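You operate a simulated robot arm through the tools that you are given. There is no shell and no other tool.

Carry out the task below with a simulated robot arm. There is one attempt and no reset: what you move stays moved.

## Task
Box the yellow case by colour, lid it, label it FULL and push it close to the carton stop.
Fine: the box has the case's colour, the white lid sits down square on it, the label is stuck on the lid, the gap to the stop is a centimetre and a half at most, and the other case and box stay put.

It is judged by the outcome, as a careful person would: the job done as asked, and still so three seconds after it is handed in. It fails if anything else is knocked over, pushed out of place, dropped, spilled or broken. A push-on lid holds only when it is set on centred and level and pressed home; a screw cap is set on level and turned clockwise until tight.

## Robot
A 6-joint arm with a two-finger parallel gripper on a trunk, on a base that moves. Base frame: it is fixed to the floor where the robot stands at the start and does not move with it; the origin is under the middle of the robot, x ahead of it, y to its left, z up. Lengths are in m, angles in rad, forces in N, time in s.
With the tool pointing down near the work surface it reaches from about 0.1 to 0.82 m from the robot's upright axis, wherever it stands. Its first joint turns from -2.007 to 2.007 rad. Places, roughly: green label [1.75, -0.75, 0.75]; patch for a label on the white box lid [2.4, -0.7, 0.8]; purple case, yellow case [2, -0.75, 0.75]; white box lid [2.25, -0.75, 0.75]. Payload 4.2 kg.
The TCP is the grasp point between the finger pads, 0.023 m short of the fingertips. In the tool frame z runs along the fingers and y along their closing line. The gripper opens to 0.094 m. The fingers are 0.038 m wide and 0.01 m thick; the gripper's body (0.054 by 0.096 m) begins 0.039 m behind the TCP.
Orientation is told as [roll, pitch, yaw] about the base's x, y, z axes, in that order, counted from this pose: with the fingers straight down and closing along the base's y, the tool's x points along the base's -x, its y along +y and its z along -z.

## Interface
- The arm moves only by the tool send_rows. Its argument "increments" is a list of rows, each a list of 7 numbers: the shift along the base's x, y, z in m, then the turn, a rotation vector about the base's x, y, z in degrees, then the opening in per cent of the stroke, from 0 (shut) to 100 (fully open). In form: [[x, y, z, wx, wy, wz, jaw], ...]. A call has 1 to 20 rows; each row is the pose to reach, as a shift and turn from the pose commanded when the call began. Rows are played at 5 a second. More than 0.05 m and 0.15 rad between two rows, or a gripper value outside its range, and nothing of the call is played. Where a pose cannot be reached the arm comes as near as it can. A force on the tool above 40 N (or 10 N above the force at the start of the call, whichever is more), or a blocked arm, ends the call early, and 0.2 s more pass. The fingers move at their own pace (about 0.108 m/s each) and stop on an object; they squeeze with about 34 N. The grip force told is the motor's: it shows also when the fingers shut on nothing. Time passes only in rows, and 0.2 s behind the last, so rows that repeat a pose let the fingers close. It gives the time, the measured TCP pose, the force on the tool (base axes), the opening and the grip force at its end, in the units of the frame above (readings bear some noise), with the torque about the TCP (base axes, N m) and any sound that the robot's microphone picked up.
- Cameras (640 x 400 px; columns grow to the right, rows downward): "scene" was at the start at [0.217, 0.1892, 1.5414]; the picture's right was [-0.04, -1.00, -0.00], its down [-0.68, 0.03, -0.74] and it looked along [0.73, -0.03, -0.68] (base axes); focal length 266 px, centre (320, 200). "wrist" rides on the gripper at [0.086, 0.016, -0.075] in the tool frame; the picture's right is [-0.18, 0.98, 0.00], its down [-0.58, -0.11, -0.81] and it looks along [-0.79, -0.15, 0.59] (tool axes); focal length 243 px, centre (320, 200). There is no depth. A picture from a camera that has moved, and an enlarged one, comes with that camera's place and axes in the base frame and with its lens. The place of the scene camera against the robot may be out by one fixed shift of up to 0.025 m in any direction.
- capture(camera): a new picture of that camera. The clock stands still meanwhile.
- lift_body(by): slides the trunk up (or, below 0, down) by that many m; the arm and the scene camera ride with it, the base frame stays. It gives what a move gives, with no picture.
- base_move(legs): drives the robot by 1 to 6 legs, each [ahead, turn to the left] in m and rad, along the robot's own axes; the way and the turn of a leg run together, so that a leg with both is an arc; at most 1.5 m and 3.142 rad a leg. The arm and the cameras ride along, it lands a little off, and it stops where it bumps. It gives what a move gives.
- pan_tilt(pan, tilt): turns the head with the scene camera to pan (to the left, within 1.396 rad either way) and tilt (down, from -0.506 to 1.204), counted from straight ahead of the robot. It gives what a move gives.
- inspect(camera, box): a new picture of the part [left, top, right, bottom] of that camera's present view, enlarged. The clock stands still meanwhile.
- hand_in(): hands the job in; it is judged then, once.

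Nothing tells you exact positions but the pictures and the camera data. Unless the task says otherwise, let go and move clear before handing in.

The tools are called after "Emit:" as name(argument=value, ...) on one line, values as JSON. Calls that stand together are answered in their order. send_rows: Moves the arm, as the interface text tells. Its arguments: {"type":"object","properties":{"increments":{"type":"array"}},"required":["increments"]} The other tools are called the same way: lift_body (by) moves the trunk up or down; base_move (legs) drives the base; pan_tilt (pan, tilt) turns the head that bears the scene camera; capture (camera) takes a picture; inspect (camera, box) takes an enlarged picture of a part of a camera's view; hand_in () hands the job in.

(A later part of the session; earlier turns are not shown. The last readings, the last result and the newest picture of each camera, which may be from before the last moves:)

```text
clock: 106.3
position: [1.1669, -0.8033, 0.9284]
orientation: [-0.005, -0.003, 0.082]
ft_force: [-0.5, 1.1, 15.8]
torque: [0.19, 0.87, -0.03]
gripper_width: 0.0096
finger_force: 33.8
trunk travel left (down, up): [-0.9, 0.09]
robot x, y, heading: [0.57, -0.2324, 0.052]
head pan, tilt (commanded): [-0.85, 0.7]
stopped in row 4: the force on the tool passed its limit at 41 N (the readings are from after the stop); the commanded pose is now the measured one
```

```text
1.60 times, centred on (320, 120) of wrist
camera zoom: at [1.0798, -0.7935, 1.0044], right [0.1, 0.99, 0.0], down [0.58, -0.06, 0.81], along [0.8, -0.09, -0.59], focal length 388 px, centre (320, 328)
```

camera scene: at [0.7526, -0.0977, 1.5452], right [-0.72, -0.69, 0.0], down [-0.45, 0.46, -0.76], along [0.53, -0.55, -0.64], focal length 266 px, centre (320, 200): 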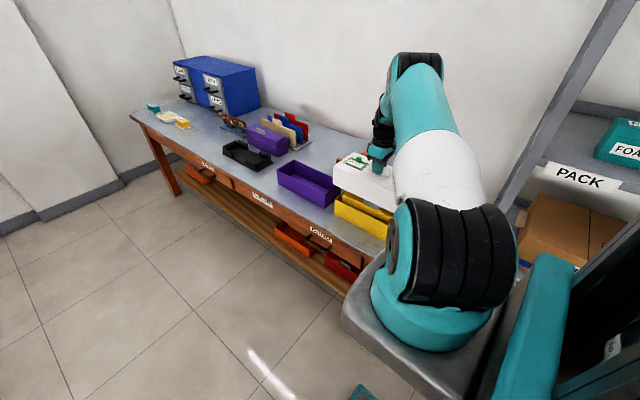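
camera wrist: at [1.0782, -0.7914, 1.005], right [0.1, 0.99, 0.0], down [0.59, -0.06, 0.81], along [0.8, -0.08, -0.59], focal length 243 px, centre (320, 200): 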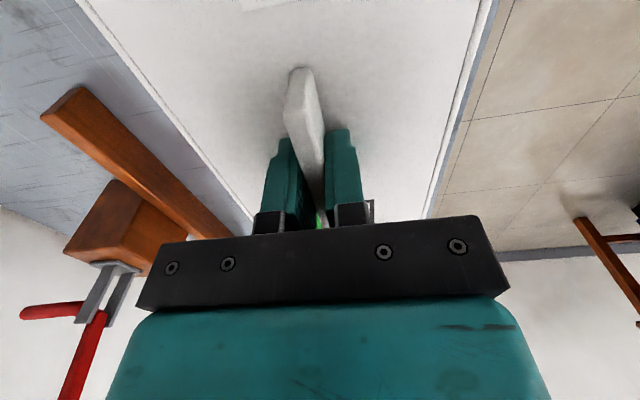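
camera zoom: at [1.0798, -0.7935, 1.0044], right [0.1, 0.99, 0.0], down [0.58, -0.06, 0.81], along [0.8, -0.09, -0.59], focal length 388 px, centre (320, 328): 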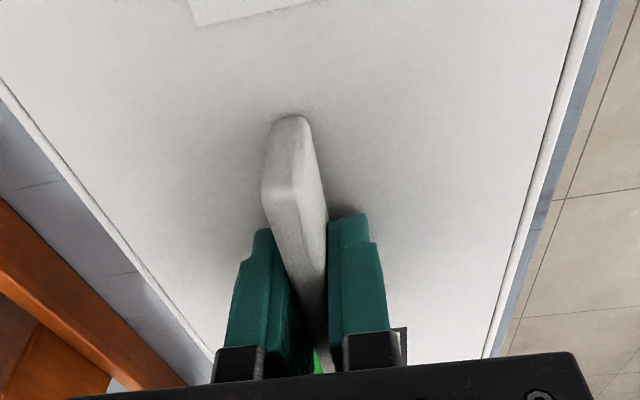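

3-D check says the lid is level (bottom at z ≈ 0.822 at both ends) and hard seated. I'll press once more, then test by a tiny lift whether it holds.

Emit:
send_rows(increments=[[0, 0, -0.001, 0, 0, 0, 0], [0, 0, -0.002, 0, 0, 0, 0], [0, 0, -0.002, 0, 0, 0, 0]])

Emit:
send_rows(increments=[[0, 0, 0.002, 0, 0, 0, 0], [0, 0, 0.004, 0, 0, 0, 0], [0, 0, 0.006, 0, 0, 0, 0], [0, 0, 0.006, 0, 0, 0, 0]])

Emit:
inspect(camera="scene", box=[325, 185, 365, 215])

```text
clock: 107.1
position: [1.1657, -0.8028, 0.9295]
orientation: [-0.008, -0.006, 0.081]
ft_force: [-0.2, 1.8, 38.7]
torque: [0.27, 0.18, -0.12]
gripper_width: 0.0094
finger_force: 34.2
trunk travel left (down, up): [-0.9, 0.09]
robot x, y, heading: [0.5705, -0.2384, 0.043]
head pan, tilt (commanded): [-0.85, 0.7]
```

```text
clock: 108.1
position: [1.1655, -0.8029, 0.9292]
orientation: [0.001, -0.001, 0.081]
ft_force: [0.7, -1.0, 3.7]
torque: [-0.02, -0.67, -0.23]
gripper_width: 0.0095
finger_force: 34.1
trunk travel left (down, up): [-0.9, 0.09]
robot x, y, heading: [0.5682, -0.2354, 0.047]
head pan, tilt (commanded): [-0.85, 0.7]
```

```text
13.33 times, centred on (345, 200) of scene
camera zoom: at [0.7523, -0.0976, 1.545], right [-0.72, -0.69, 0.0], down [-0.45, 0.46, -0.76], along [0.53, -0.55, -0.64], focal length 3543 px, centre (-13, 200)
```

zoom: 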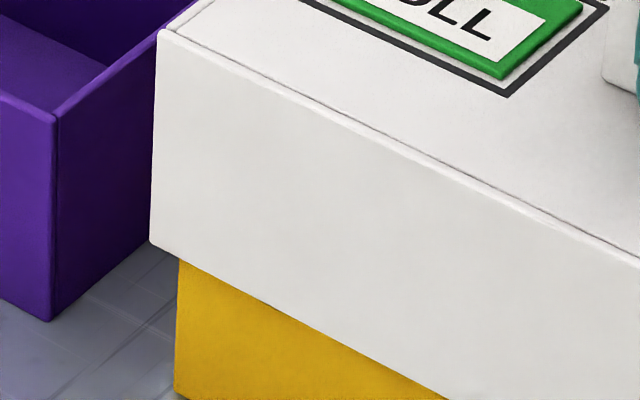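

Pressed home evenly at 39 N (torque balanced). Now I lift a little more to see whether the lid holds the box.

Emit:
send_rows(increments=[[0, 0, 0.001, 0, 0, 0, 0], [0, 0, 0.002, 0, 0, 0, 0], [0, 0, 0.003, 0, 0, 0, 0], [0, 0, 0.003, 0, 0, 0, 0]])

Emit:
inspect(camera="scene", box=[325, 185, 365, 215])

```text
clock: 109.1
position: [1.1667, -0.8032, 0.934]
orientation: [-0.001, -0.002, 0.08]
ft_force: [-0.8, -0.6, -1.0]
torque: [-0.01, 0.03, 0.0]
gripper_width: 0.0093
finger_force: 34.0
trunk travel left (down, up): [-0.9, 0.09]
robot x, y, heading: [0.5692, -0.2352, 0.048]
head pan, tilt (commanded): [-0.85, 0.7]
```

```text
13.33 times, centred on (345, 200) of scene
camera zoom: at [0.7525, -0.0976, 1.5452], right [-0.72, -0.69, 0.0], down [-0.45, 0.46, -0.76], along [0.53, -0.55, -0.64], focal length 3543 px, centre (-13, 200)
```

zoom: 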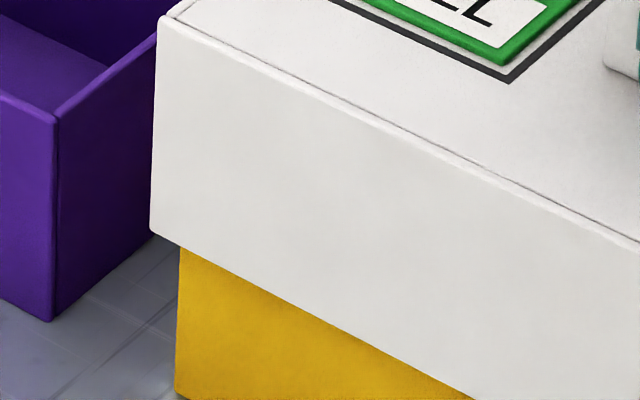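

The lid lifts off with only its own weight, so it isn't gripping. I'll feel for the walls to centre it better: small sideways moves with the lid overlapping the rim, reading the force.

Emit:
send_rows(increments=[[0.001, 0, 0, 0, 0, 0, 0], [0.002, 0, 0, 0, 0, 0, 0], [0.003, 0, 0, 0, 0, 0, 0], [0.003, 0, 0, 0, 0, 0, 0]])

Emit:
send_rows(increments=[[-0.001, 0, 0, 0, 0, 0, 0], [-0.003, 0, 0, 0, 0, 0, 0], [-0.005, 0, 0, 0, 0, 0, 0], [-0.006, 0, 0, 0, 0, 0, 0], [-0.006, 0, 0, 0, 0, 0, 0]])

```text
clock: 110.1
position: [1.1684, -0.8038, 0.9335]
orientation: [-0.001, -0.002, 0.078]
ft_force: [-2.2, -0.2, 0.2]
torque: [0.06, 0.34, 0.09]
gripper_width: 0.0095
finger_force: 34.0
trunk travel left (down, up): [-0.9, 0.09]
robot x, y, heading: [0.5721, -0.2354, 0.048]
head pan, tilt (commanded): [-0.85, 0.7]
```

```text
clock: 111.3
position: [1.1624, -0.8025, 0.9339]
orientation: [-0.002, -0.002, 0.081]
ft_force: [1.2, -0.2, -0.4]
torque: [0.02, -0.03, 0.0]
gripper_width: 0.0092
finger_force: 34.1
trunk travel left (down, up): [-0.9, 0.09]
robot x, y, heading: [0.5695, -0.2324, 0.051]
head pan, tilt (commanded): [-0.85, 0.7]
```

Emit:
send_rows(increments=[[-0.001, 0, 0, 0, 0, 0, 0], [-0.002, 0, 0, 0, 0, 0, 0], [-0.002, 0, 0, 0, 0, 0, 0]])

Emit:
send_rows(increments=[[-0.001, 0, 0, 0, 0, 0, 0], [-0.002, 0, 0, 0, 0, 0, 0], [-0.002, 0, 0, 0, 0, 0, 0]])

Emit:
inspect(camera="scene", box=[325, 185, 365, 215])

```text
clock: 112.1
position: [1.161, -0.8032, 0.9338]
orientation: [-0.002, -0.004, 0.083]
ft_force: [2.9, 0.7, -0.9]
torque: [0.01, -0.3, 0.05]
gripper_width: 0.0096
finger_force: 34.3
trunk travel left (down, up): [-0.9, 0.09]
robot x, y, heading: [0.5696, -0.2395, 0.044]
head pan, tilt (commanded): [-0.85, 0.7]
```

```text
clock: 112.9
position: [1.1594, -0.8034, 0.9339]
orientation: [-0.003, -0.002, 0.081]
ft_force: [2.1, 1.4, -1.6]
torque: [0.02, -0.1, 0.01]
gripper_width: 0.0095
finger_force: 34.0
trunk travel left (down, up): [-0.9, 0.09]
robot x, y, heading: [0.5716, -0.2337, 0.046]
head pan, tilt (commanded): [-0.85, 0.7]
```

```text
13.33 times, centred on (345, 200) of scene
camera zoom: at [0.7526, -0.0976, 1.5452], right [-0.72, -0.69, 0.0], down [-0.45, 0.46, -0.76], along [0.53, -0.55, -0.64], focal length 3543 px, centre (-13, 200)
```

zoom: 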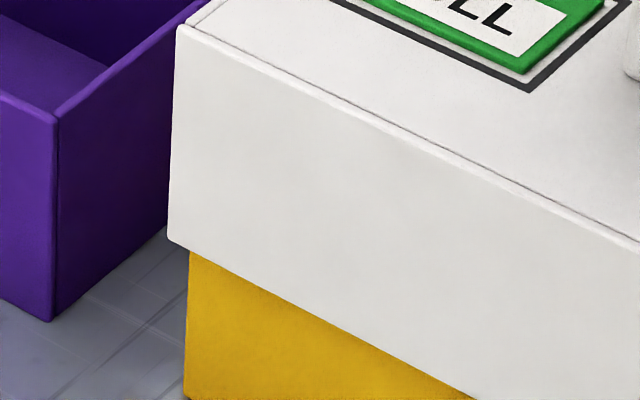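

The lid has about ±2.5 mm play lengthwise; I was centred before and have nudged the box ~3 mm toward −x (harmless). I'll recentre and feel sideways the same way, more gently.

Emit:
send_rows(increments=[[0.001, 0, 0, 0, 0, 0, 0], [0.002, 0, 0, 0, 0, 0, 0], [0.0027, 0, 0, 0, 0, 0, 0], [0.0027, 0, 0, 0, 0, 0, 0]])

Emit:
send_rows(increments=[[0, 0.001, 0, 0, 0, 0, 0], [0, 0.002, 0, 0, 0, 0, 0], [0, 0.002, 0, 0, 0, 0, 0]])

Emit:
send_rows(increments=[[0, 0.001, 0, 0, 0, 0, 0], [0, 0.001, 0, 0, 0, 0, 0]])

Emit:
send_rows(increments=[[0, 0.001, 0, 0, 0, 0, 0], [0, 0.001, 0, 0, 0, 0, 0]])

```text
clock: 113.9
position: [1.1623, -0.8021, 0.9336]
orientation: [-0.001, -0.004, 0.081]
ft_force: [0.5, -0.5, -1.1]
torque: [0.01, -0.03, 0.0]
gripper_width: 0.0094
finger_force: 34.2
trunk travel left (down, up): [-0.9, 0.09]
robot x, y, heading: [0.567, -0.2366, 0.047]
head pan, tilt (commanded): [-0.85, 0.7]
```

```text
clock: 114.7
position: [1.163, -0.8002, 0.9337]
orientation: [-0.001, 0.0, 0.08]
ft_force: [-0.2, 0.0, -0.4]
torque: [0.0, 0.0, 0.03]
gripper_width: 0.0094
finger_force: 34.2
trunk travel left (down, up): [-0.9, 0.09]
robot x, y, heading: [0.5684, -0.2356, 0.047]
head pan, tilt (commanded): [-0.85, 0.7]
```

```text
clock: 115.3
position: [1.161, -0.7999, 0.9336]
orientation: [0.0, -0.004, 0.078]
ft_force: [-0.2, 0.3, 0.1]
torque: [0.0, -0.01, 0.02]
gripper_width: 0.0093
finger_force: 33.6
trunk travel left (down, up): [-0.9, 0.09]
robot x, y, heading: [0.5674, -0.2347, 0.049]
head pan, tilt (commanded): [-0.85, 0.7]
```

```text
clock: 115.9
position: [1.1631, -0.8001, 0.934]
orientation: [-0.002, -0.001, 0.081]
ft_force: [0.3, -2.5, -0.4]
torque: [-0.19, 0.0, 0.01]
gripper_width: 0.0096
finger_force: 33.7
trunk travel left (down, up): [-0.9, 0.09]
robot x, y, heading: [0.568, -0.2377, 0.045]
head pan, tilt (commanded): [-0.85, 0.7]
```

Contact at +4 mm. Now the other way.

Emit:
send_rows(increments=[[0, -0.002, 0, 0, 0, 0, 0], [0, -0.004, 0, 0, 0, 0, 0], [0, -0.005, 0, 0, 0, 0, 0], [0, -0.005, 0, 0, 0, 0, 0]])

Emit:
send_rows(increments=[[0, -0.001, 0, 0, 0, 0, 0], [0, -0.001, 0, 0, 0, 0, 0]])

Emit:
send_rows(increments=[[0, -0.001, 0, 0, 0, 0, 0], [0, -0.001, 0, 0, 0, 0, 0]])

Emit:
send_rows(increments=[[0, -0.001, 0, 0, 0, 0, 0], [0, -0.001, 0, 0, 0, 0, 0]])

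```text
clock: 116.9
position: [1.1622, -0.8045, 0.9332]
orientation: [-0.003, -0.002, 0.08]
ft_force: [-0.1, -0.6, -0.2]
torque: [0.0, 0.0, -0.02]
gripper_width: 0.0095
finger_force: 34.0
trunk travel left (down, up): [-0.9, 0.09]
robot x, y, heading: [0.5686, -0.2331, 0.047]
head pan, tilt (commanded): [-0.85, 0.7]
```

```text
clock: 117.5
position: [1.1633, -0.8051, 0.9335]
orientation: [-0.002, -0.001, 0.081]
ft_force: [-0.5, 0.5, -0.8]
torque: [0.01, 0.01, 0.03]
gripper_width: 0.009
finger_force: 33.7
trunk travel left (down, up): [-0.9, 0.09]
robot x, y, heading: [0.5679, -0.2388, 0.041]
head pan, tilt (commanded): [-0.85, 0.7]
```

```text
clock: 118.1
position: [1.1611, -0.8064, 0.9339]
orientation: [-0.001, -0.002, 0.079]
ft_force: [-0.5, 1.4, -0.8]
torque: [0.13, 0.1, -0.07]
gripper_width: 0.0092
finger_force: 33.5
trunk travel left (down, up): [-0.9, 0.09]
robot x, y, heading: [0.5675, -0.2339, 0.047]
head pan, tilt (commanded): [-0.85, 0.7]
```

```text
clock: 118.7
position: [1.1627, -0.8071, 0.9335]
orientation: [-0.003, -0.004, 0.081]
ft_force: [0.4, 2.1, -0.3]
torque: [0.21, -0.02, -0.01]
gripper_width: 0.0096
finger_force: 34.7
trunk travel left (down, up): [-0.9, 0.09]
robot x, y, heading: [0.5697, -0.2377, 0.047]
head pan, tilt (commanded): [-0.85, 0.7]
```

Play is ±3 mm sideways with the centre at y ≈ -0.8026, so the lid was centred. I'll recentre, lower and press home again.

Emit:
send_rows(increments=[[0, 0.002, 0, 0, 0, 0, 0], [0, 0.0042, 0, 0, 0, 0, 0], [0, 0.0042, -0.002, 0, 0, 0, 0], [0, 0.0042, -0.004, 0, 0, 0, 0], [0, 0.0042, -0.006, 0, 0, 0, 0], [0, 0.0042, -0.007, 0, 0, 0, 0], [0, 0.0042, -0.008, 0, 0, 0, 0], [0, 0.0042, -0.008, 0, 0, 0, 0]])

Emit:
send_rows(increments=[[0, 0, -0.001, 0, 0, 0, 0], [0, 0, -0.002, 0, 0, 0, 0], [0, 0, -0.002, 0, 0, 0, 0], [0, 0, -0.002, 0, 0, 0, 0]])

```text
clock: 120.5
position: [1.1627, -0.8024, 0.9291]
orientation: [-0.007, -0.004, 0.083]
ft_force: [0.6, 3.2, 28.5]
torque: [0.22, 0.68, -0.11]
gripper_width: 0.0092
finger_force: 33.4
trunk travel left (down, up): [-0.9, 0.09]
robot x, y, heading: [0.5705, -0.2395, 0.049]
head pan, tilt (commanded): [-0.85, 0.7]
```

```text
clock: 121.1
position: [1.1642, -0.8054, 0.9277]
orientation: [-0.011, -0.006, 0.08]
ft_force: [0.1, 0.8, 14.2]
torque: [0.53, 1.16, -0.07]
gripper_width: 0.0097
finger_force: 34.1
trunk travel left (down, up): [-0.9, 0.09]
robot x, y, heading: [0.5679, -0.2341, 0.047]
head pan, tilt (commanded): [-0.85, 0.7]
stopped in row 3: the force on the tool passed its limit at 42 N (the readings are from after the stop); the commanded pose is now the measured one
```

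Pressed to 42 N again at the centre. I'll unload, open the fingers and check how the lid sits.

Emit:
send_rows(increments=[[-0.001, 0.002, 0.0015, 0, 0, 0, 0], [-0.001, 0.002, 0.0015, 0, 0, 0, 0]])

Emit:
send_rows(increments=[[0, 0, 0, 0, 0, 0, 15], [0, 0, 0, 0, 0, 0, 40], [0, 0, 0, 0, 0, 0, 50], [0, 0, 0.02, 0, 0, 0, 50], [0, 0, 0.05, 0, 0, 0, 50], [0, 0, 0.09, 0, 0, 0, 50]])

Emit:
inspect(camera="scene", box=[315, 150, 435, 240])

Emit:
capture(camera="wrist")

```text
clock: 121.7
position: [1.1629, -0.801, 0.9284]
orientation: [-0.008, -0.008, 0.083]
ft_force: [2.6, -4.1, 10.7]
torque: [0.35, -0.79, -0.14]
gripper_width: 0.0094
finger_force: 34.0
trunk travel left (down, up): [-0.9, 0.09]
robot x, y, heading: [0.5724, -0.2348, 0.045]
head pan, tilt (commanded): [-0.85, 0.7]
```

```text
clock: 123.1
position: [1.1612, -0.8, 1.017]
orientation: [-0.005, -0.003, 0.082]
ft_force: [1.0, -0.3, -0.7]
torque: [0.02, 0.0, 0.03]
gripper_width: 0.0469
finger_force: 0.1
trunk travel left (down, up): [-0.9, 0.09]
robot x, y, heading: [0.5702, -0.2376, 0.043]
head pan, tilt (commanded): [-0.85, 0.7]
```

```text
4.44 times, centred on (375, 195) of scene
camera zoom: at [0.7527, -0.0978, 1.5451], right [-0.72, -0.69, 0.0], down [-0.45, 0.46, -0.76], along [0.53, -0.55, -0.64], focal length 1181 px, centre (76, 222)
```

zoom: 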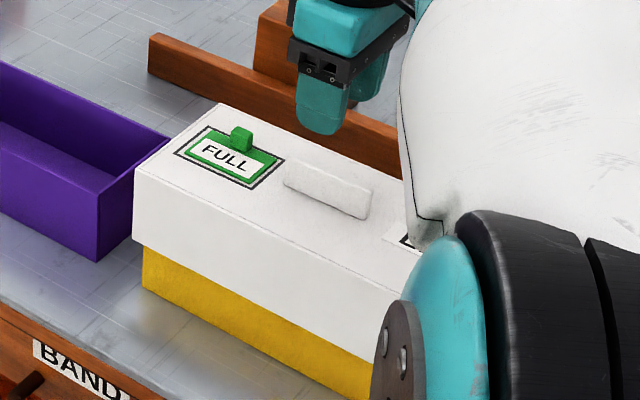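

```text
taken
camera wrist: at [1.0746, -0.7911, 1.0918], right [0.1, 0.99, 0.0], down [0.58, -0.06, 0.81], along [0.81, -0.09, -0.59], focal length 243 px, centre (320, 200)
```

wrist: 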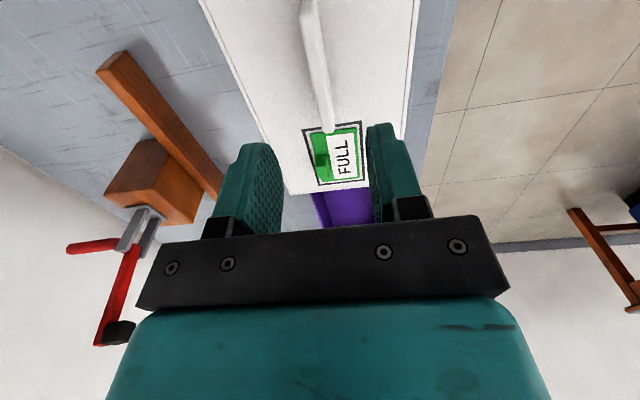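

The lid is on. I'll verify its seat and level by zooming both visible stretches of the front edge.

Emit:
inspect(camera="scene", box=[325, 185, 365, 215])

Emit:
inspect(camera="scene", box=[360, 200, 410, 240])

Emit:
inspect(camera="wrist", box=[180, 0, 460, 200])

```text
13.33 times, centred on (345, 200) of scene
camera zoom: at [0.7527, -0.0978, 1.5451], right [-0.72, -0.69, 0.0], down [-0.45, 0.46, -0.76], along [0.53, -0.55, -0.64], focal length 3543 px, centre (-13, 200)
```

zoom: 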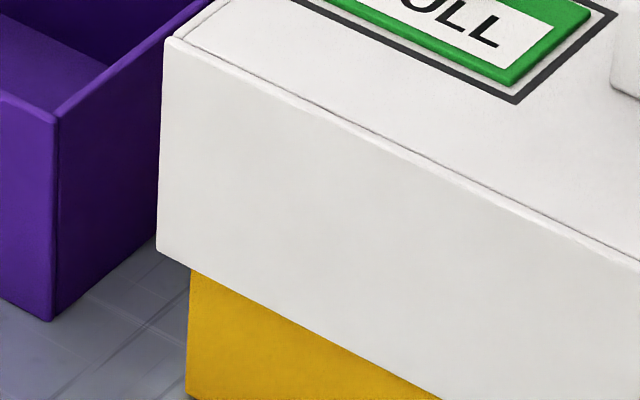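

```text
10.00 times, centred on (385, 220) of scene
camera zoom: at [0.7527, -0.0978, 1.5451], right [-0.72, -0.69, 0.0], down [-0.45, 0.46, -0.76], along [0.53, -0.55, -0.64], focal length 2657 px, centre (-330, 0)
```

zoom: 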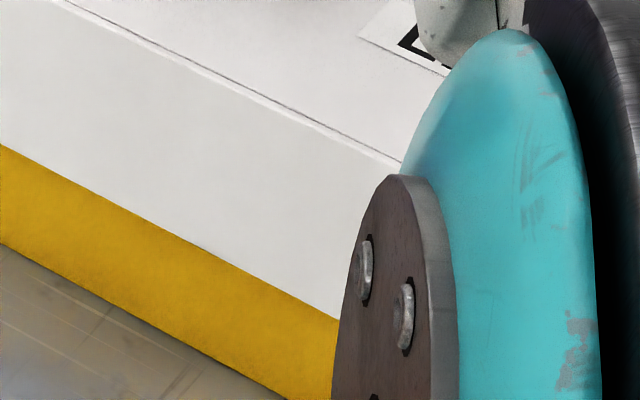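

```text
2.00 times, centred on (320, 100) of wrist
camera zoom: at [1.0746, -0.7911, 1.0918], right [0.1, 0.99, 0.0], down [0.58, -0.06, 0.81], along [0.81, -0.09, -0.59], focal length 485 px, centre (320, 400)
```

zoom: 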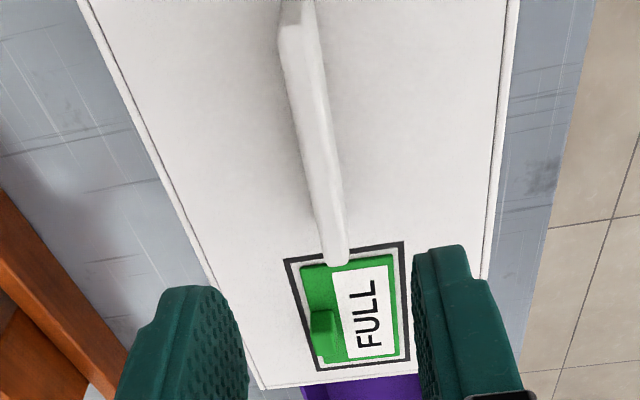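

The lid is level and square on the box. Now I'll locate the stop bar precisely with the wrist camera for the push.

Emit:
inspect(camera="wrist", box=[80, 30, 260, 210])

Emit:
send_rows(increments=[[-0.03, 0, 0.02, 0.15, 0.1, 0, 50], [-0.06, 0, 0.04, 0.3, 0.17, 0, 30], [-0.1, 0, 0.06, 0.3, 0.17, 0, 10], [-0.14, -0.02, 0.08, 0.3, 0.17, 0, 0], [-0.18, -0.04, 0.09, 0.3, 0.17, 0, 0], [-0.2, -0.06, 0.09, 0.3, 0.17, 0, 0], [-0.2, -0.07, 0.09, 0.3, 0.17, 0, 0]])

Emit:
capture(camera="wrist")

Emit:
inspect(camera="wrist", box=[140, 0, 420, 220])

```text
2.22 times, centred on (170, 120) of wrist
camera zoom: at [1.0746, -0.7911, 1.0918], right [0.1, 0.99, 0.0], down [0.58, -0.06, 0.81], along [0.81, -0.09, -0.59], focal length 539 px, centre (653, 378)
```

zoom: 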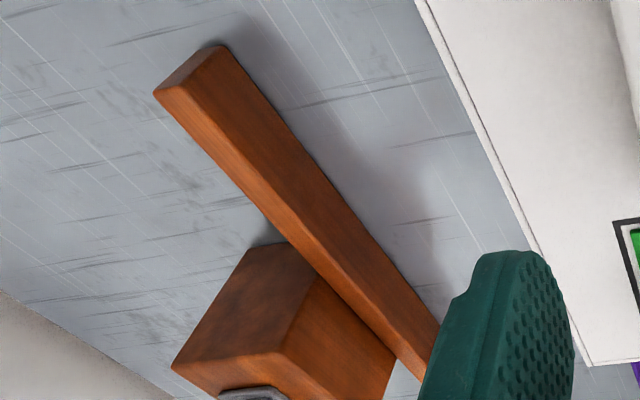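

```text
clock: 124.7
position: [0.9627, -0.8736, 1.11]
orientation: [-0.003, -0.003, 0.081]
ft_force: [-0.8, 0.2, 0.2]
torque: [-0.03, -0.03, 0.05]
gripper_width: 0.0
finger_force: 34.0
trunk travel left (down, up): [-0.9, 0.09]
robot x, y, heading: [0.5718, -0.2351, 0.042]
head pan, tilt (commanded): [-0.85, 0.7]
```

```text
taken
camera wrist: at [0.876, -0.8625, 1.1855], right [0.1, 0.99, 0.0], down [0.59, -0.06, 0.81], along [0.8, -0.08, -0.59], focal length 243 px, centre (320, 200)
```

wrist: 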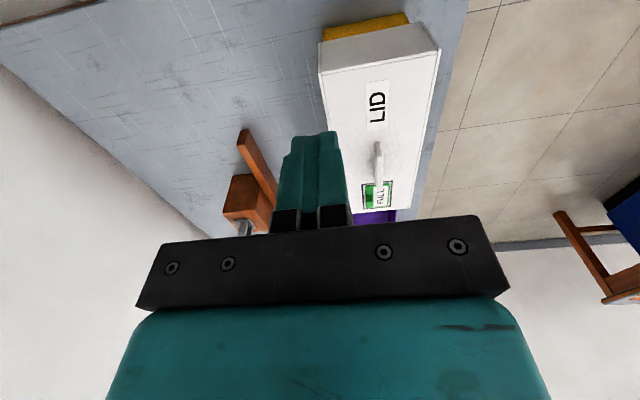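

```text
1.82 times, centred on (280, 110) of wrist
camera zoom: at [0.876, -0.8625, 1.1855], right [0.1, 0.99, 0.0], down [0.59, -0.06, 0.81], along [0.8, -0.08, -0.59], focal length 441 px, centre (393, 364)
```

zoom: 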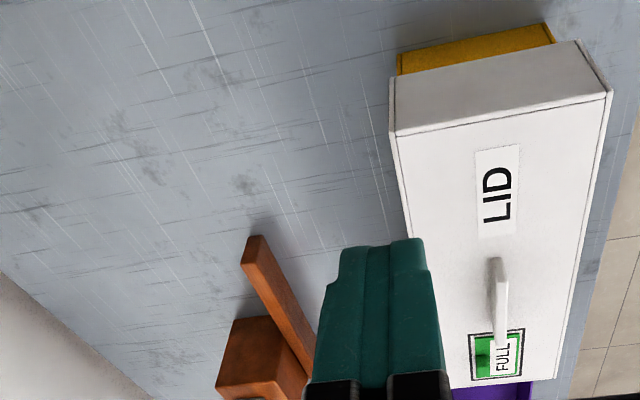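

The stop bar's front face lies at about y = -1.052 (x = 1.19) to -1.034 (x = 1.365), roughly 0.19 m behind the box. I'll turn the closed gripper 90° in front of the box, to push low on the box itself with tilted fingers (clear of the lid's overhang).

Emit:
send_rows(increments=[[0.01, 0.02, 0.0, 0, 0, -7.5, 0], [0.03, 0.04, 0.0, 0, 0, -15, 0], [0.05, 0.06, 0.0, 0, 0, -22.5, 0], [0.07, 0.08, 0.0, 0, 0, -30, 0], [0.09, 0.1, 0.0, 0, 0, -37.5, 0], [0.11, 0.12, 0.0, 0, 0, -45, 0], [0.13, 0.14, 0.0, 0, 0, -52.5, 0], [0.15, 0.16, 0.0, 0, 0, -60, 0], [0.17, 0.18, 0.0, 0, 0, -67.5, 0], [0.19, 0.2, 0.0, 0, 0, -75, 0], [0.197, 0.21, 0.0, 0, 0, -82.5, 0], [0.197, 0.214, 0.0, 0, 0, -90, 0], [0.197, 0.214, 0.0, 0, 0, -90, 0]])

Emit:
capture(camera="wrist")

Emit:
capture(camera="scene")

```text
clock: 127.5
position: [1.1607, -0.6568, 1.108]
orientation: [-0.002, -0.004, -1.491]
ft_force: [0.0, 0.0, -0.1]
torque: [-0.01, 0.01, 0.01]
gripper_width: 0.0001
finger_force: 33.8
trunk travel left (down, up): [-0.9, 0.09]
robot x, y, heading: [0.5681, -0.2375, 0.048]
head pan, tilt (commanded): [-0.85, 0.7]
```

```text
taken
camera wrist: at [1.1694, -0.5693, 1.184], right [0.99, -0.11, 0.0], down [-0.06, -0.59, 0.81], along [-0.09, -0.8, -0.59], focal length 243 px, centre (320, 200)
```

wrist: 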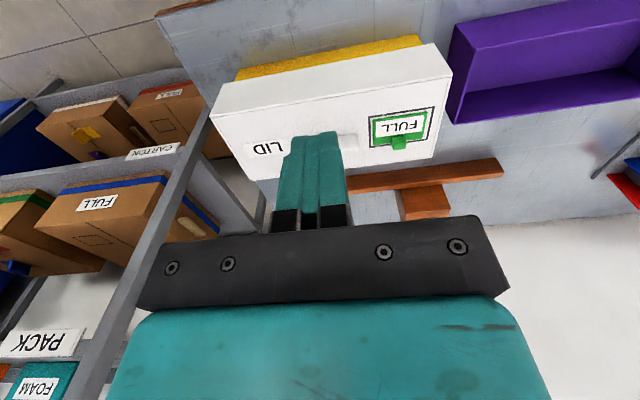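

```text
taken
camera scene: at [0.7524, -0.0975, 1.5452], right [-0.72, -0.69, 0.0], down [-0.45, 0.46, -0.76], along [0.53, -0.55, -0.64], focal length 266 px, centre (320, 200)
```

scene: 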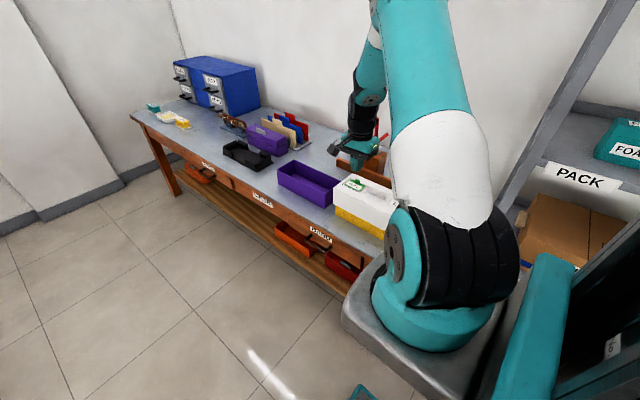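

From the front I see box, lid, label and the stop behind. Let me zoom on this view to refine the gap and relative positions.

Emit:
inspect(camera="wrist", box=[200, 20, 520, 230])

Emit:
inspect(camera="wrist", box=[340, 120, 520, 230])

```text
1.90 times, centred on (360, 125) of wrist
camera zoom: at [1.1694, -0.5693, 1.184], right [0.99, -0.11, 0.0], down [-0.06, -0.59, 0.81], along [-0.09, -0.8, -0.59], focal length 462 px, centre (244, 343)
```

zoom: 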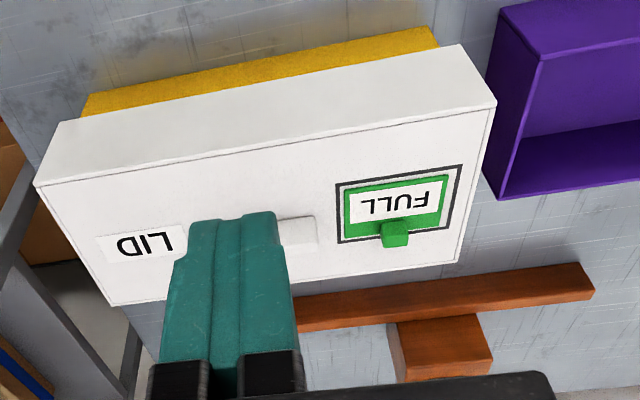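

```text
3.56 times, centred on (430, 175) of wrist
camera zoom: at [1.1694, -0.5693, 1.184], right [0.99, -0.11, 0.0], down [-0.06, -0.59, 0.81], along [-0.09, -0.8, -0.59], focal length 863 px, centre (-71, 289)
```

zoom: 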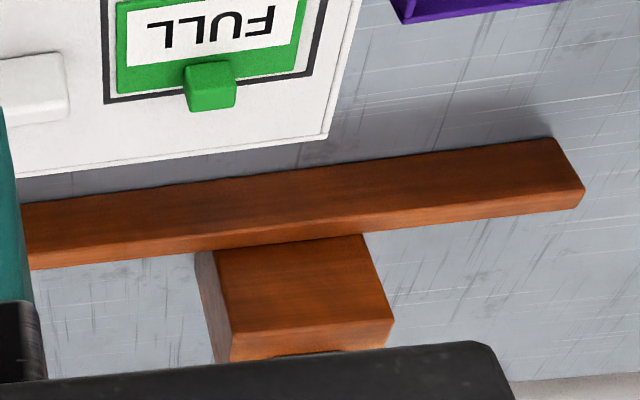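

The gap to the bar is about 0.19 m; the box front is near y = -0.7475 at its middle. I'll tilt the closed fingers 30° forward, in the air first.

Emit:
send_rows(increments=[[-0.002, 0, -0.03, -7.5, -0.6, 0, 0], [-0.004, 0, -0.06, -15, -1.2, 0, 0], [-0.006, 0.005, -0.1, -22.5, -1.8, 0, 0], [-0.008, 0.007, -0.14, -30, -2.4, 0, 0], [-0.008, 0.007, -0.14, -30, -2.4, 0, 0]])

Emit:
capture(camera="wrist")

Emit:
capture(camera="scene")

```text
clock: 128.7
position: [1.1518, -0.6492, 0.9666]
orientation: [-0.001, -0.531, -1.488]
ft_force: [-0.3, -0.7, 0.2]
torque: [0.03, -0.03, 0.0]
gripper_width: 0.0
finger_force: 33.9
trunk travel left (down, up): [-0.9, 0.09]
robot x, y, heading: [0.5668, -0.2323, 0.052]
head pan, tilt (commanded): [-0.85, 0.7]
```

```text
taken
camera wrist: at [1.16, -0.5358, 0.9893], right [0.99, -0.08, 0.09], down [-0.1, -0.1, 0.99], along [-0.07, -0.99, -0.11], focal length 243 px, centre (320, 200)
```

wrist: 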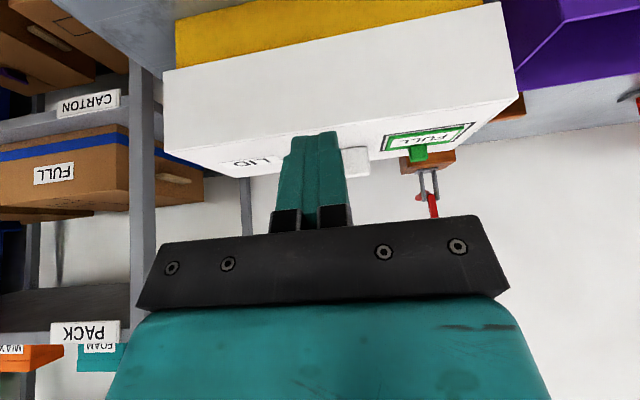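

```text
taken
camera scene: at [0.7524, -0.0975, 1.5452], right [-0.72, -0.69, 0.0], down [-0.45, 0.46, -0.76], along [0.53, -0.55, -0.64], focal length 266 px, centre (320, 200)
```

scene: 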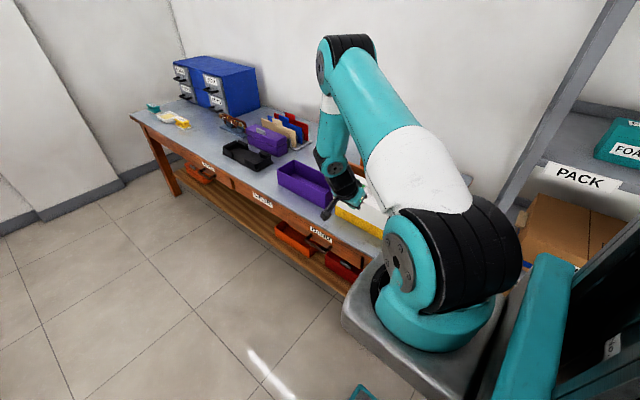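

The tilt works. I'll lower in front of the box, 3 cm clear of it.

Emit:
send_rows(increments=[[0, -0.01, -0.04, 0, 0, 0, 0], [0, -0.02, -0.08, 0, 0, 0, 0], [0, -0.03, -0.12, 0, 0, 0, 0], [0, -0.037, -0.15, 0, 0, 0, 0], [0, -0.037, -0.16, 0, 0, 0, 0], [0, -0.037, -0.16, 0, 0, 0, 0]])

Emit:
capture(camera="wrist")

Emit:
inspect(camera="scene", box=[310, 130, 430, 250])

```text
clock: 130.1
position: [1.1516, -0.6879, 0.8085]
orientation: [0.0, -0.529, -1.489]
ft_force: [0.0, -0.1, -0.5]
torque: [0.0, 0.02, 0.03]
gripper_width: 0.0
finger_force: 33.9
trunk travel left (down, up): [-0.9, 0.09]
robot x, y, heading: [0.5688, -0.2371, 0.05]
head pan, tilt (commanded): [-0.85, 0.7]
```

```text
taken
camera wrist: at [1.1597, -0.5745, 0.8297], right [0.99, -0.08, 0.09], down [-0.1, -0.1, 0.99], along [-0.07, -0.99, -0.11], focal length 243 px, centre (320, 200)
```

wrist: 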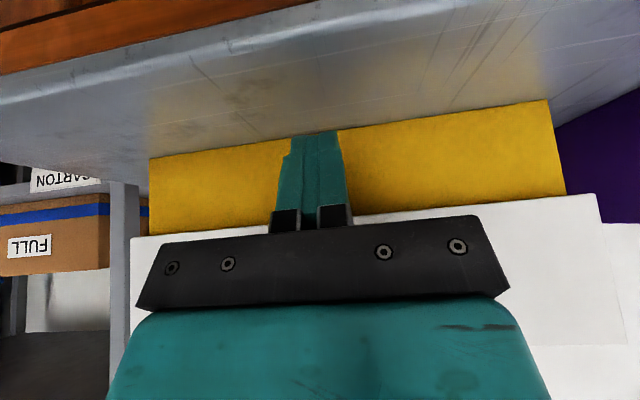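

```text
3.33 times, centred on (370, 190) of scene
camera zoom: at [0.7524, -0.0975, 1.5452], right [-0.72, -0.69, 0.0], down [-0.45, 0.46, -0.76], along [0.53, -0.55, -0.64], focal length 886 px, centre (153, 233)
```

zoom: 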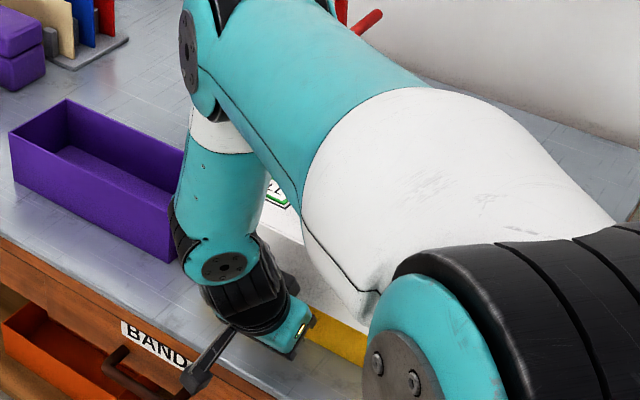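

Fingers face the lower box wall, clear of the lid. I'll advance along the bar's normal, first 8 cm (about 5 cm of actual push), and check.

Emit:
send_rows(increments=[[0.0008, -0.01, 0, 0, 0, 0, 0], [0.0016, -0.02, 0, 0, 0, 0, 0], [0.0024, -0.03, 0, 0, 0, 0, 0], [0.0032, -0.038, 0, 0, 0, 0, 0], [0.0038, -0.046, 0, 0, 0, 0, 0], [0.0045, -0.054, 0, 0, 0, 0, 0], [0.0051, -0.062, 0, 0, 0, 0, 0], [0.0058, -0.07, 0, 0, 0, 0, 0], [0.0066, -0.08, 0, 0, 0, 0, 0], [0.0066, -0.08, 0, 0, 0, 0, 0]])

Emit:
capture(camera="wrist")

Emit:
capture(camera="scene")

```text
clock: 132.3
position: [1.1579, -0.7695, 0.8089]
orientation: [-0.002, -0.53, -1.49]
ft_force: [-0.7, -1.0, 0.0]
torque: [0.0, -0.02, 0.0]
gripper_width: 0.0001
finger_force: 33.7
trunk travel left (down, up): [-0.9, 0.09]
robot x, y, heading: [0.5691, -0.2331, 0.055]
head pan, tilt (commanded): [-0.85, 0.7]
```

```text
taken
camera wrist: at [1.1655, -0.6554, 0.8305], right [0.99, -0.08, 0.09], down [-0.1, -0.1, 0.99], along [-0.07, -0.99, -0.11], focal length 243 px, centre (320, 200)
```

wrist: 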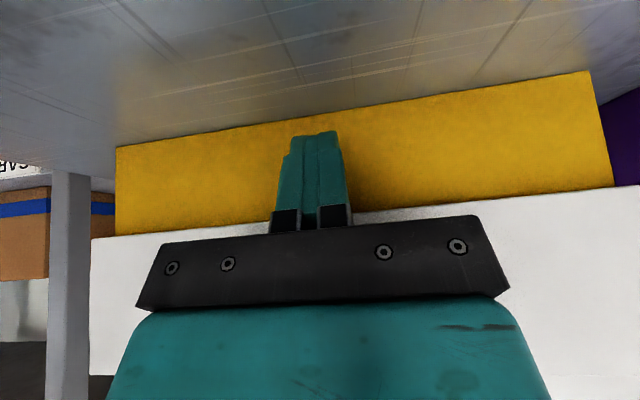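

```text
taken
camera scene: at [0.7525, -0.0976, 1.5452], right [-0.72, -0.69, 0.0], down [-0.45, 0.46, -0.76], along [0.53, -0.55, -0.64], focal length 266 px, centre (320, 200)
```

scene: 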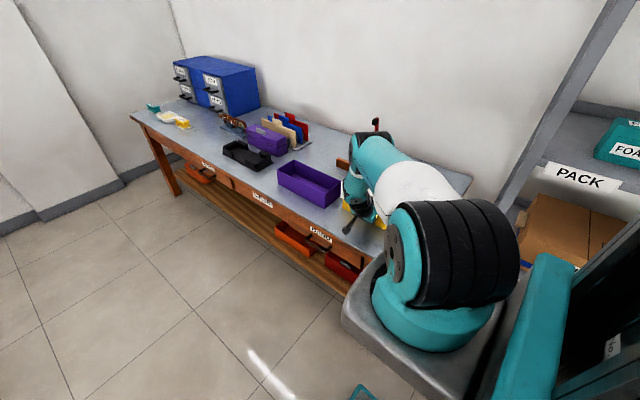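

The box has slid about 5 cm straight. Continuing 9 cm.

Emit:
send_rows(increments=[[0.0008, -0.01, 0, 0, 0, 0, 0], [0.0016, -0.02, 0, 0, 0, 0, 0], [0.0025, -0.03, 0, 0, 0, 0, 0], [0.0033, -0.04, 0, 0, 0, 0, 0], [0.0041, -0.05, 0, 0, 0, 0, 0], [0.0049, -0.06, 0, 0, 0, 0, 0], [0.0058, -0.07, 0, 0, 0, 0, 0], [0.0066, -0.08, 0, 0, 0, 0, 0], [0.0074, -0.09, 0, 0, 0, 0, 0], [0.0074, -0.09, 0, 0, 0, 0, 0]])

Emit:
capture(camera="wrist")

Emit:
inspect(camera="scene", box=[310, 110, 430, 240])

```text
clock: 134.5
position: [1.1629, -0.854, 0.8093]
orientation: [-0.001, -0.529, -1.49]
ft_force: [0.1, 1.1, -0.4]
torque: [0.02, -0.02, 0.03]
gripper_width: 0.0002
finger_force: 33.5
out of reach, approached as far as the arm can: row 9, 10
trunk travel left (down, up): [-0.9, 0.09]
robot x, y, heading: [0.5674, -0.2345, 0.051]
head pan, tilt (commanded): [-0.85, 0.7]
```

```text
taken
camera wrist: at [1.1713, -0.7405, 0.8322], right [0.99, -0.08, 0.09], down [-0.1, -0.1, 0.99], along [-0.07, -0.99, -0.11], focal length 243 px, centre (320, 200)
```

wrist: 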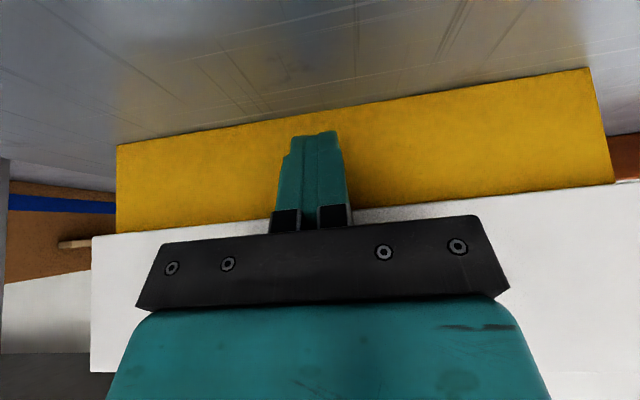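

```text
3.08 times, centred on (370, 175) of scene
camera zoom: at [0.7525, -0.0975, 1.5452], right [-0.72, -0.69, 0.0], down [-0.45, 0.46, -0.76], along [0.53, -0.55, -0.64], focal length 818 px, centre (166, 277)
```

zoom: 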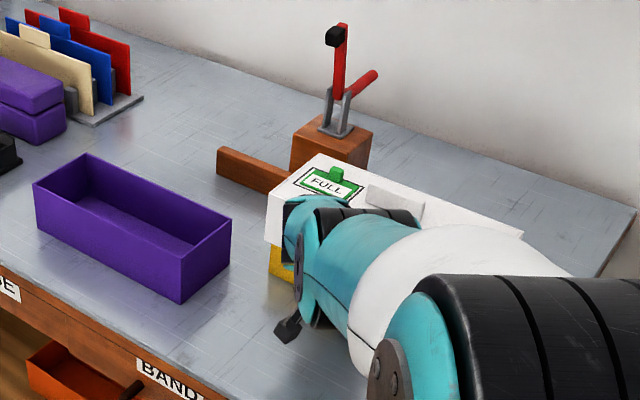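

The arm is at its reach limit with about 4.5 cm to go. I'll back the fingers off, raise, drive closer and finish the push.

Emit:
send_rows(increments=[[-0.001, 0.015, 0, 0, 0, 0, 0], [-0.003, 0.035, 0, 0, 0, 0, 0], [-0.005, 0.06, 0.01, 0, 0, 0, 0], [-0.006, 0.08, 0.04, 0, 0, 0, 0], [-0.006, 0.1, 0.08, 0, 0, 0, 0], [-0.006, 0.12, 0.12, 0, 0, 0, 0], [-0.006, 0.13, 0.16, 0, 0, 0, 0], [-0.006, 0.14, 0.2, 0, 0, 0, 0], [-0.006, 0.15, 0.24, 0, 0, 0, 0]])

Emit:
inspect(camera="scene", box=[310, 110, 430, 240])

Emit:
capture(camera="wrist")

```text
clock: 136.5
position: [1.1599, -0.7057, 1.0509]
orientation: [-0.003, -0.527, -1.489]
ft_force: [-0.3, 0.0, -0.1]
torque: [-0.02, -0.01, -0.01]
gripper_width: 0.0
finger_force: 33.9
trunk travel left (down, up): [-0.9, 0.09]
robot x, y, heading: [0.5657, -0.2316, 0.049]
head pan, tilt (commanded): [-0.85, 0.7]
```

```text
3.08 times, centred on (370, 175) of scene
camera zoom: at [0.7528, -0.0978, 1.5451], right [-0.72, -0.69, 0.0], down [-0.45, 0.46, -0.76], along [0.53, -0.55, -0.64], focal length 818 px, centre (166, 277)
```

zoom: 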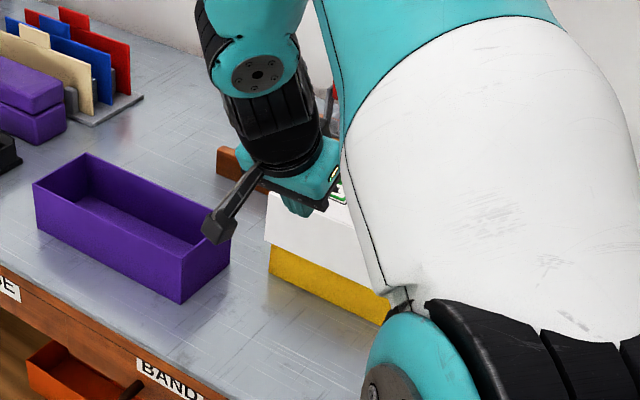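

```text
taken
camera wrist: at [1.1669, -0.591, 1.0735], right [0.99, -0.08, 0.09], down [-0.1, -0.1, 0.99], along [-0.07, -0.99, -0.11], focal length 243 px, centre (320, 200)
```

wrist: 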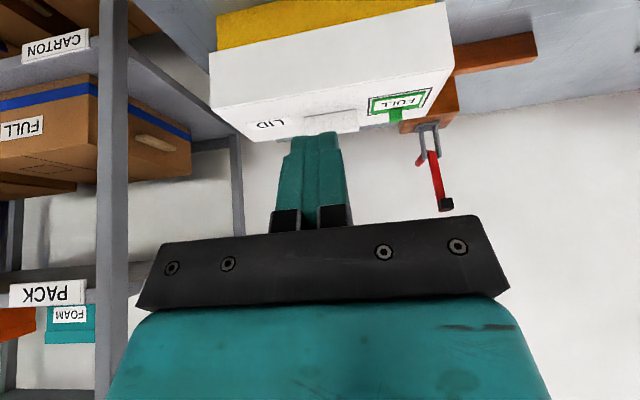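

Driving 0.28 m forward, then bringing the arm back in front of the box.

Emit:
base_move(legs=[[0.28, 0]])

Emit:
capture(camera="wrist")

```text
clock: 138.4
position: [1.4403, -0.6918, 1.0516]
orientation: [-0.002, -0.528, -1.488]
ft_force: [0.3, 0.2, -0.2]
torque: [0.01, 0.01, 0.0]
gripper_width: 0.0
finger_force: 34.2
trunk travel left (down, up): [-0.9, 0.09]
robot x, y, heading: [0.8523, -0.224, 0.045]
head pan, tilt (commanded): [-0.85, 0.7]
```

```text
taken
camera wrist: at [1.448, -0.5779, 1.0734], right [0.99, -0.08, 0.09], down [-0.1, -0.1, 0.99], along [-0.07, -0.99, -0.11], focal length 243 px, centre (320, 200)
```

wrist: 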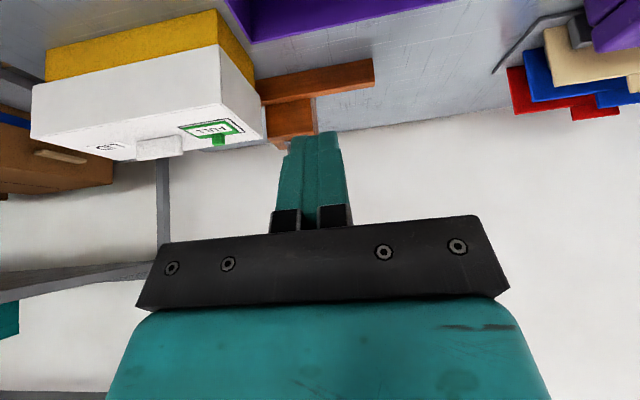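

This view shows the box's +x end and the bar. Zooming on the gap.

Emit:
inspect(camera="wrist", box=[180, 10, 390, 160])

Emit:
inspect(camera="wrist", box=[230, 60, 300, 110])

```text
2.67 times, centred on (285, 85) of wrist
camera zoom: at [1.448, -0.5779, 1.0734], right [0.99, -0.08, 0.09], down [-0.1, -0.1, 0.99], along [-0.07, -0.99, -0.11], focal length 647 px, centre (413, 507)
```

zoom: 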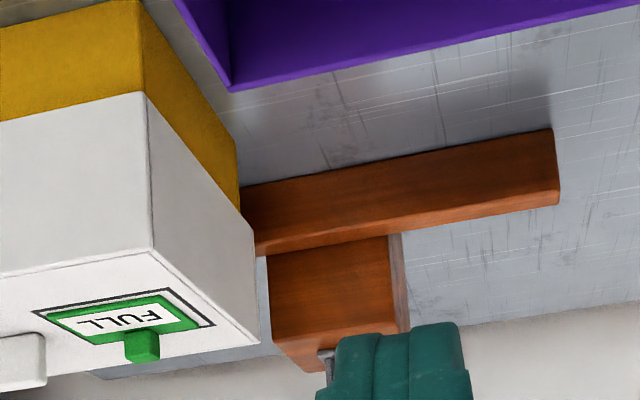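

```text
8.00 times, centred on (265, 85) of wrist
camera zoom: at [1.448, -0.5779, 1.0734], right [0.99, -0.08, 0.09], down [-0.1, -0.1, 0.99], along [-0.07, -0.99, -0.11], focal length 1941 px, centre (760, 1120)
```

zoom: 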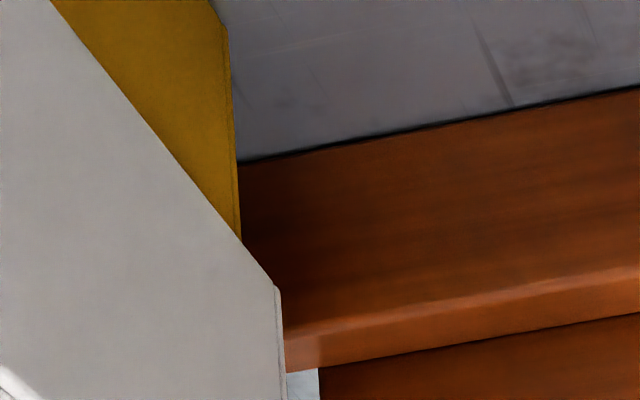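

The gap at the box's back corner is about 49 mm; the bar (top z ≈ 0.807) is lower than the lid's edge. I'll bring the fingers back in front of the box and push the remaining ~43 mm.

Emit:
send_rows(increments=[[-0.04, 0, 0, 0, 0, 0, 0], [-0.08, 0, 0, 0, 0, 0, 0], [-0.12, 0, 0, 0, 0, 0, 0], [-0.16, 0, 0, 0, 0, 0, 0], [-0.2, 0, 0, 0, 0, 0, 0], [-0.24, 0, 0, 0, 0, 0, 0], [-0.281, -0.01, 0, 0, 0, 0, 0], [-0.281, -0.03, -0.04, 0, 0, 0, 0], [-0.281, -0.05, -0.08, 0, 0, 0, 0], [-0.281, -0.06, -0.12, 0, 0, 0, 0], [-0.281, -0.07, -0.16, 0, 0, 0, 0], [-0.281, -0.08, -0.2, 0, 0, 0, 0], [-0.281, -0.09, -0.235, 0, 0, 0, 0], [-0.281, -0.095, -0.243, 0, 0, 0, 0], [-0.281, -0.095, -0.243, 0, 0, 0, 0]])

Emit:
capture(camera="wrist")

Emit:
capture(camera="scene")

```text
clock: 141.6
position: [1.1592, -0.7863, 0.809]
orientation: [-0.002, -0.53, -1.49]
ft_force: [1.1, 0.4, 0.2]
torque: [0.01, 0.0, -0.01]
gripper_width: 0.0
finger_force: 33.7
trunk travel left (down, up): [-0.9, 0.09]
robot x, y, heading: [0.8477, -0.2239, 0.048]
head pan, tilt (commanded): [-0.85, 0.7]
```

```text
taken
camera wrist: at [1.167, -0.6732, 0.8311], right [0.99, -0.08, 0.09], down [-0.1, -0.1, 0.99], along [-0.07, -0.99, -0.11], focal length 243 px, centre (320, 200)
```

wrist: 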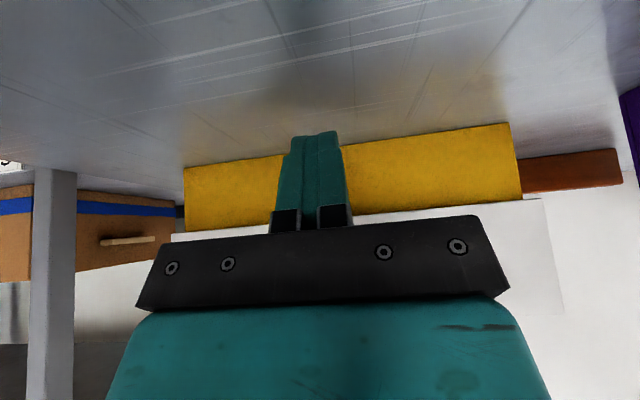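

```text
taken
camera scene: at [1.0334, -0.0843, 1.5452], right [-0.72, -0.69, 0.0], down [-0.45, 0.46, -0.76], along [0.53, -0.55, -0.64], focal length 266 px, centre (320, 200)
```

scene: 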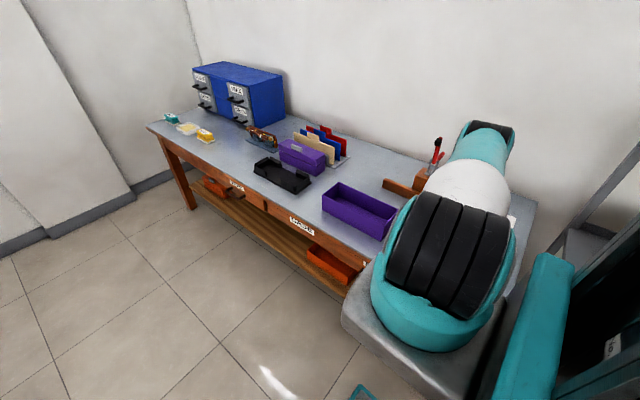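

Aligned with the middle of the box. Pushing to leave roughly 2 cm, then I'll measure.

Emit:
send_rows(increments=[[0.0012, -0.015, 0, 0, 0, 0, 0], [0.0025, -0.03, 0, 0, 0, 0, 0], [0.0037, -0.045, 0, 0, 0, 0, 0], [0.005, -0.06, 0, 0, 0, 0, 0], [0.0058, -0.07, 0, 0, 0, 0, 0], [0.0066, -0.08, 0, 0, 0, 0, 0], [0.0074, -0.09, 0, 0, 0, 0, 0], [0.0083, -0.1, 0, 0, 0, 0, 0], [0.0083, -0.1, 0, 0, 0, 0, 0]])

Emit:
capture(camera="wrist")

Emit:
inspect(camera="scene", box=[360, 140, 520, 240])

```text
clock: 143.6
position: [1.1672, -0.8868, 0.807]
orientation: [-0.003, -0.529, -1.487]
ft_force: [0.5, 1.2, -0.1]
torque: [0.03, 0.02, 0.0]
gripper_width: 0.0003
finger_force: 34.2
trunk travel left (down, up): [-0.9, 0.09]
robot x, y, heading: [0.8485, -0.2214, 0.051]
head pan, tilt (commanded): [-0.85, 0.7]
```

```text
taken
camera wrist: at [1.1754, -0.7728, 0.8295], right [0.99, -0.08, 0.09], down [-0.1, -0.1, 0.99], along [-0.07, -0.99, -0.11], focal length 243 px, centre (320, 200)
```

wrist: 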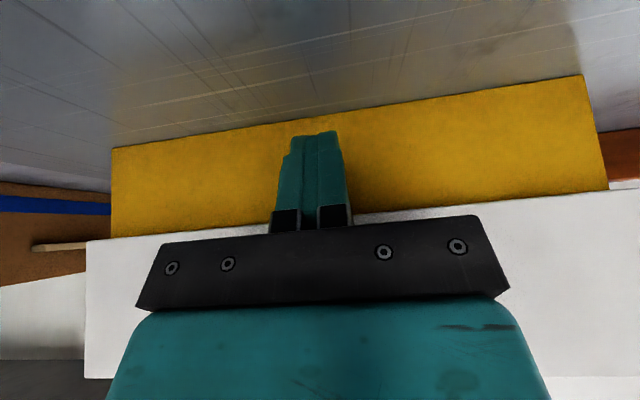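

```text
4.00 times, centred on (440, 190) of scene
camera zoom: at [1.0334, -0.0843, 1.5452], right [-0.72, -0.69, 0.0], down [-0.45, 0.46, -0.76], along [0.53, -0.55, -0.64], focal length 1063 px, centre (-160, 240)
```

zoom: 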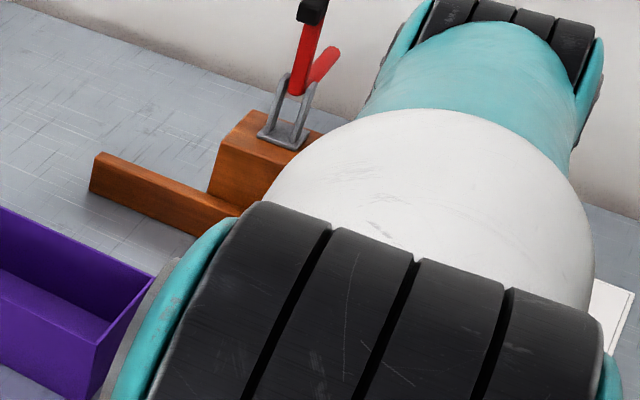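

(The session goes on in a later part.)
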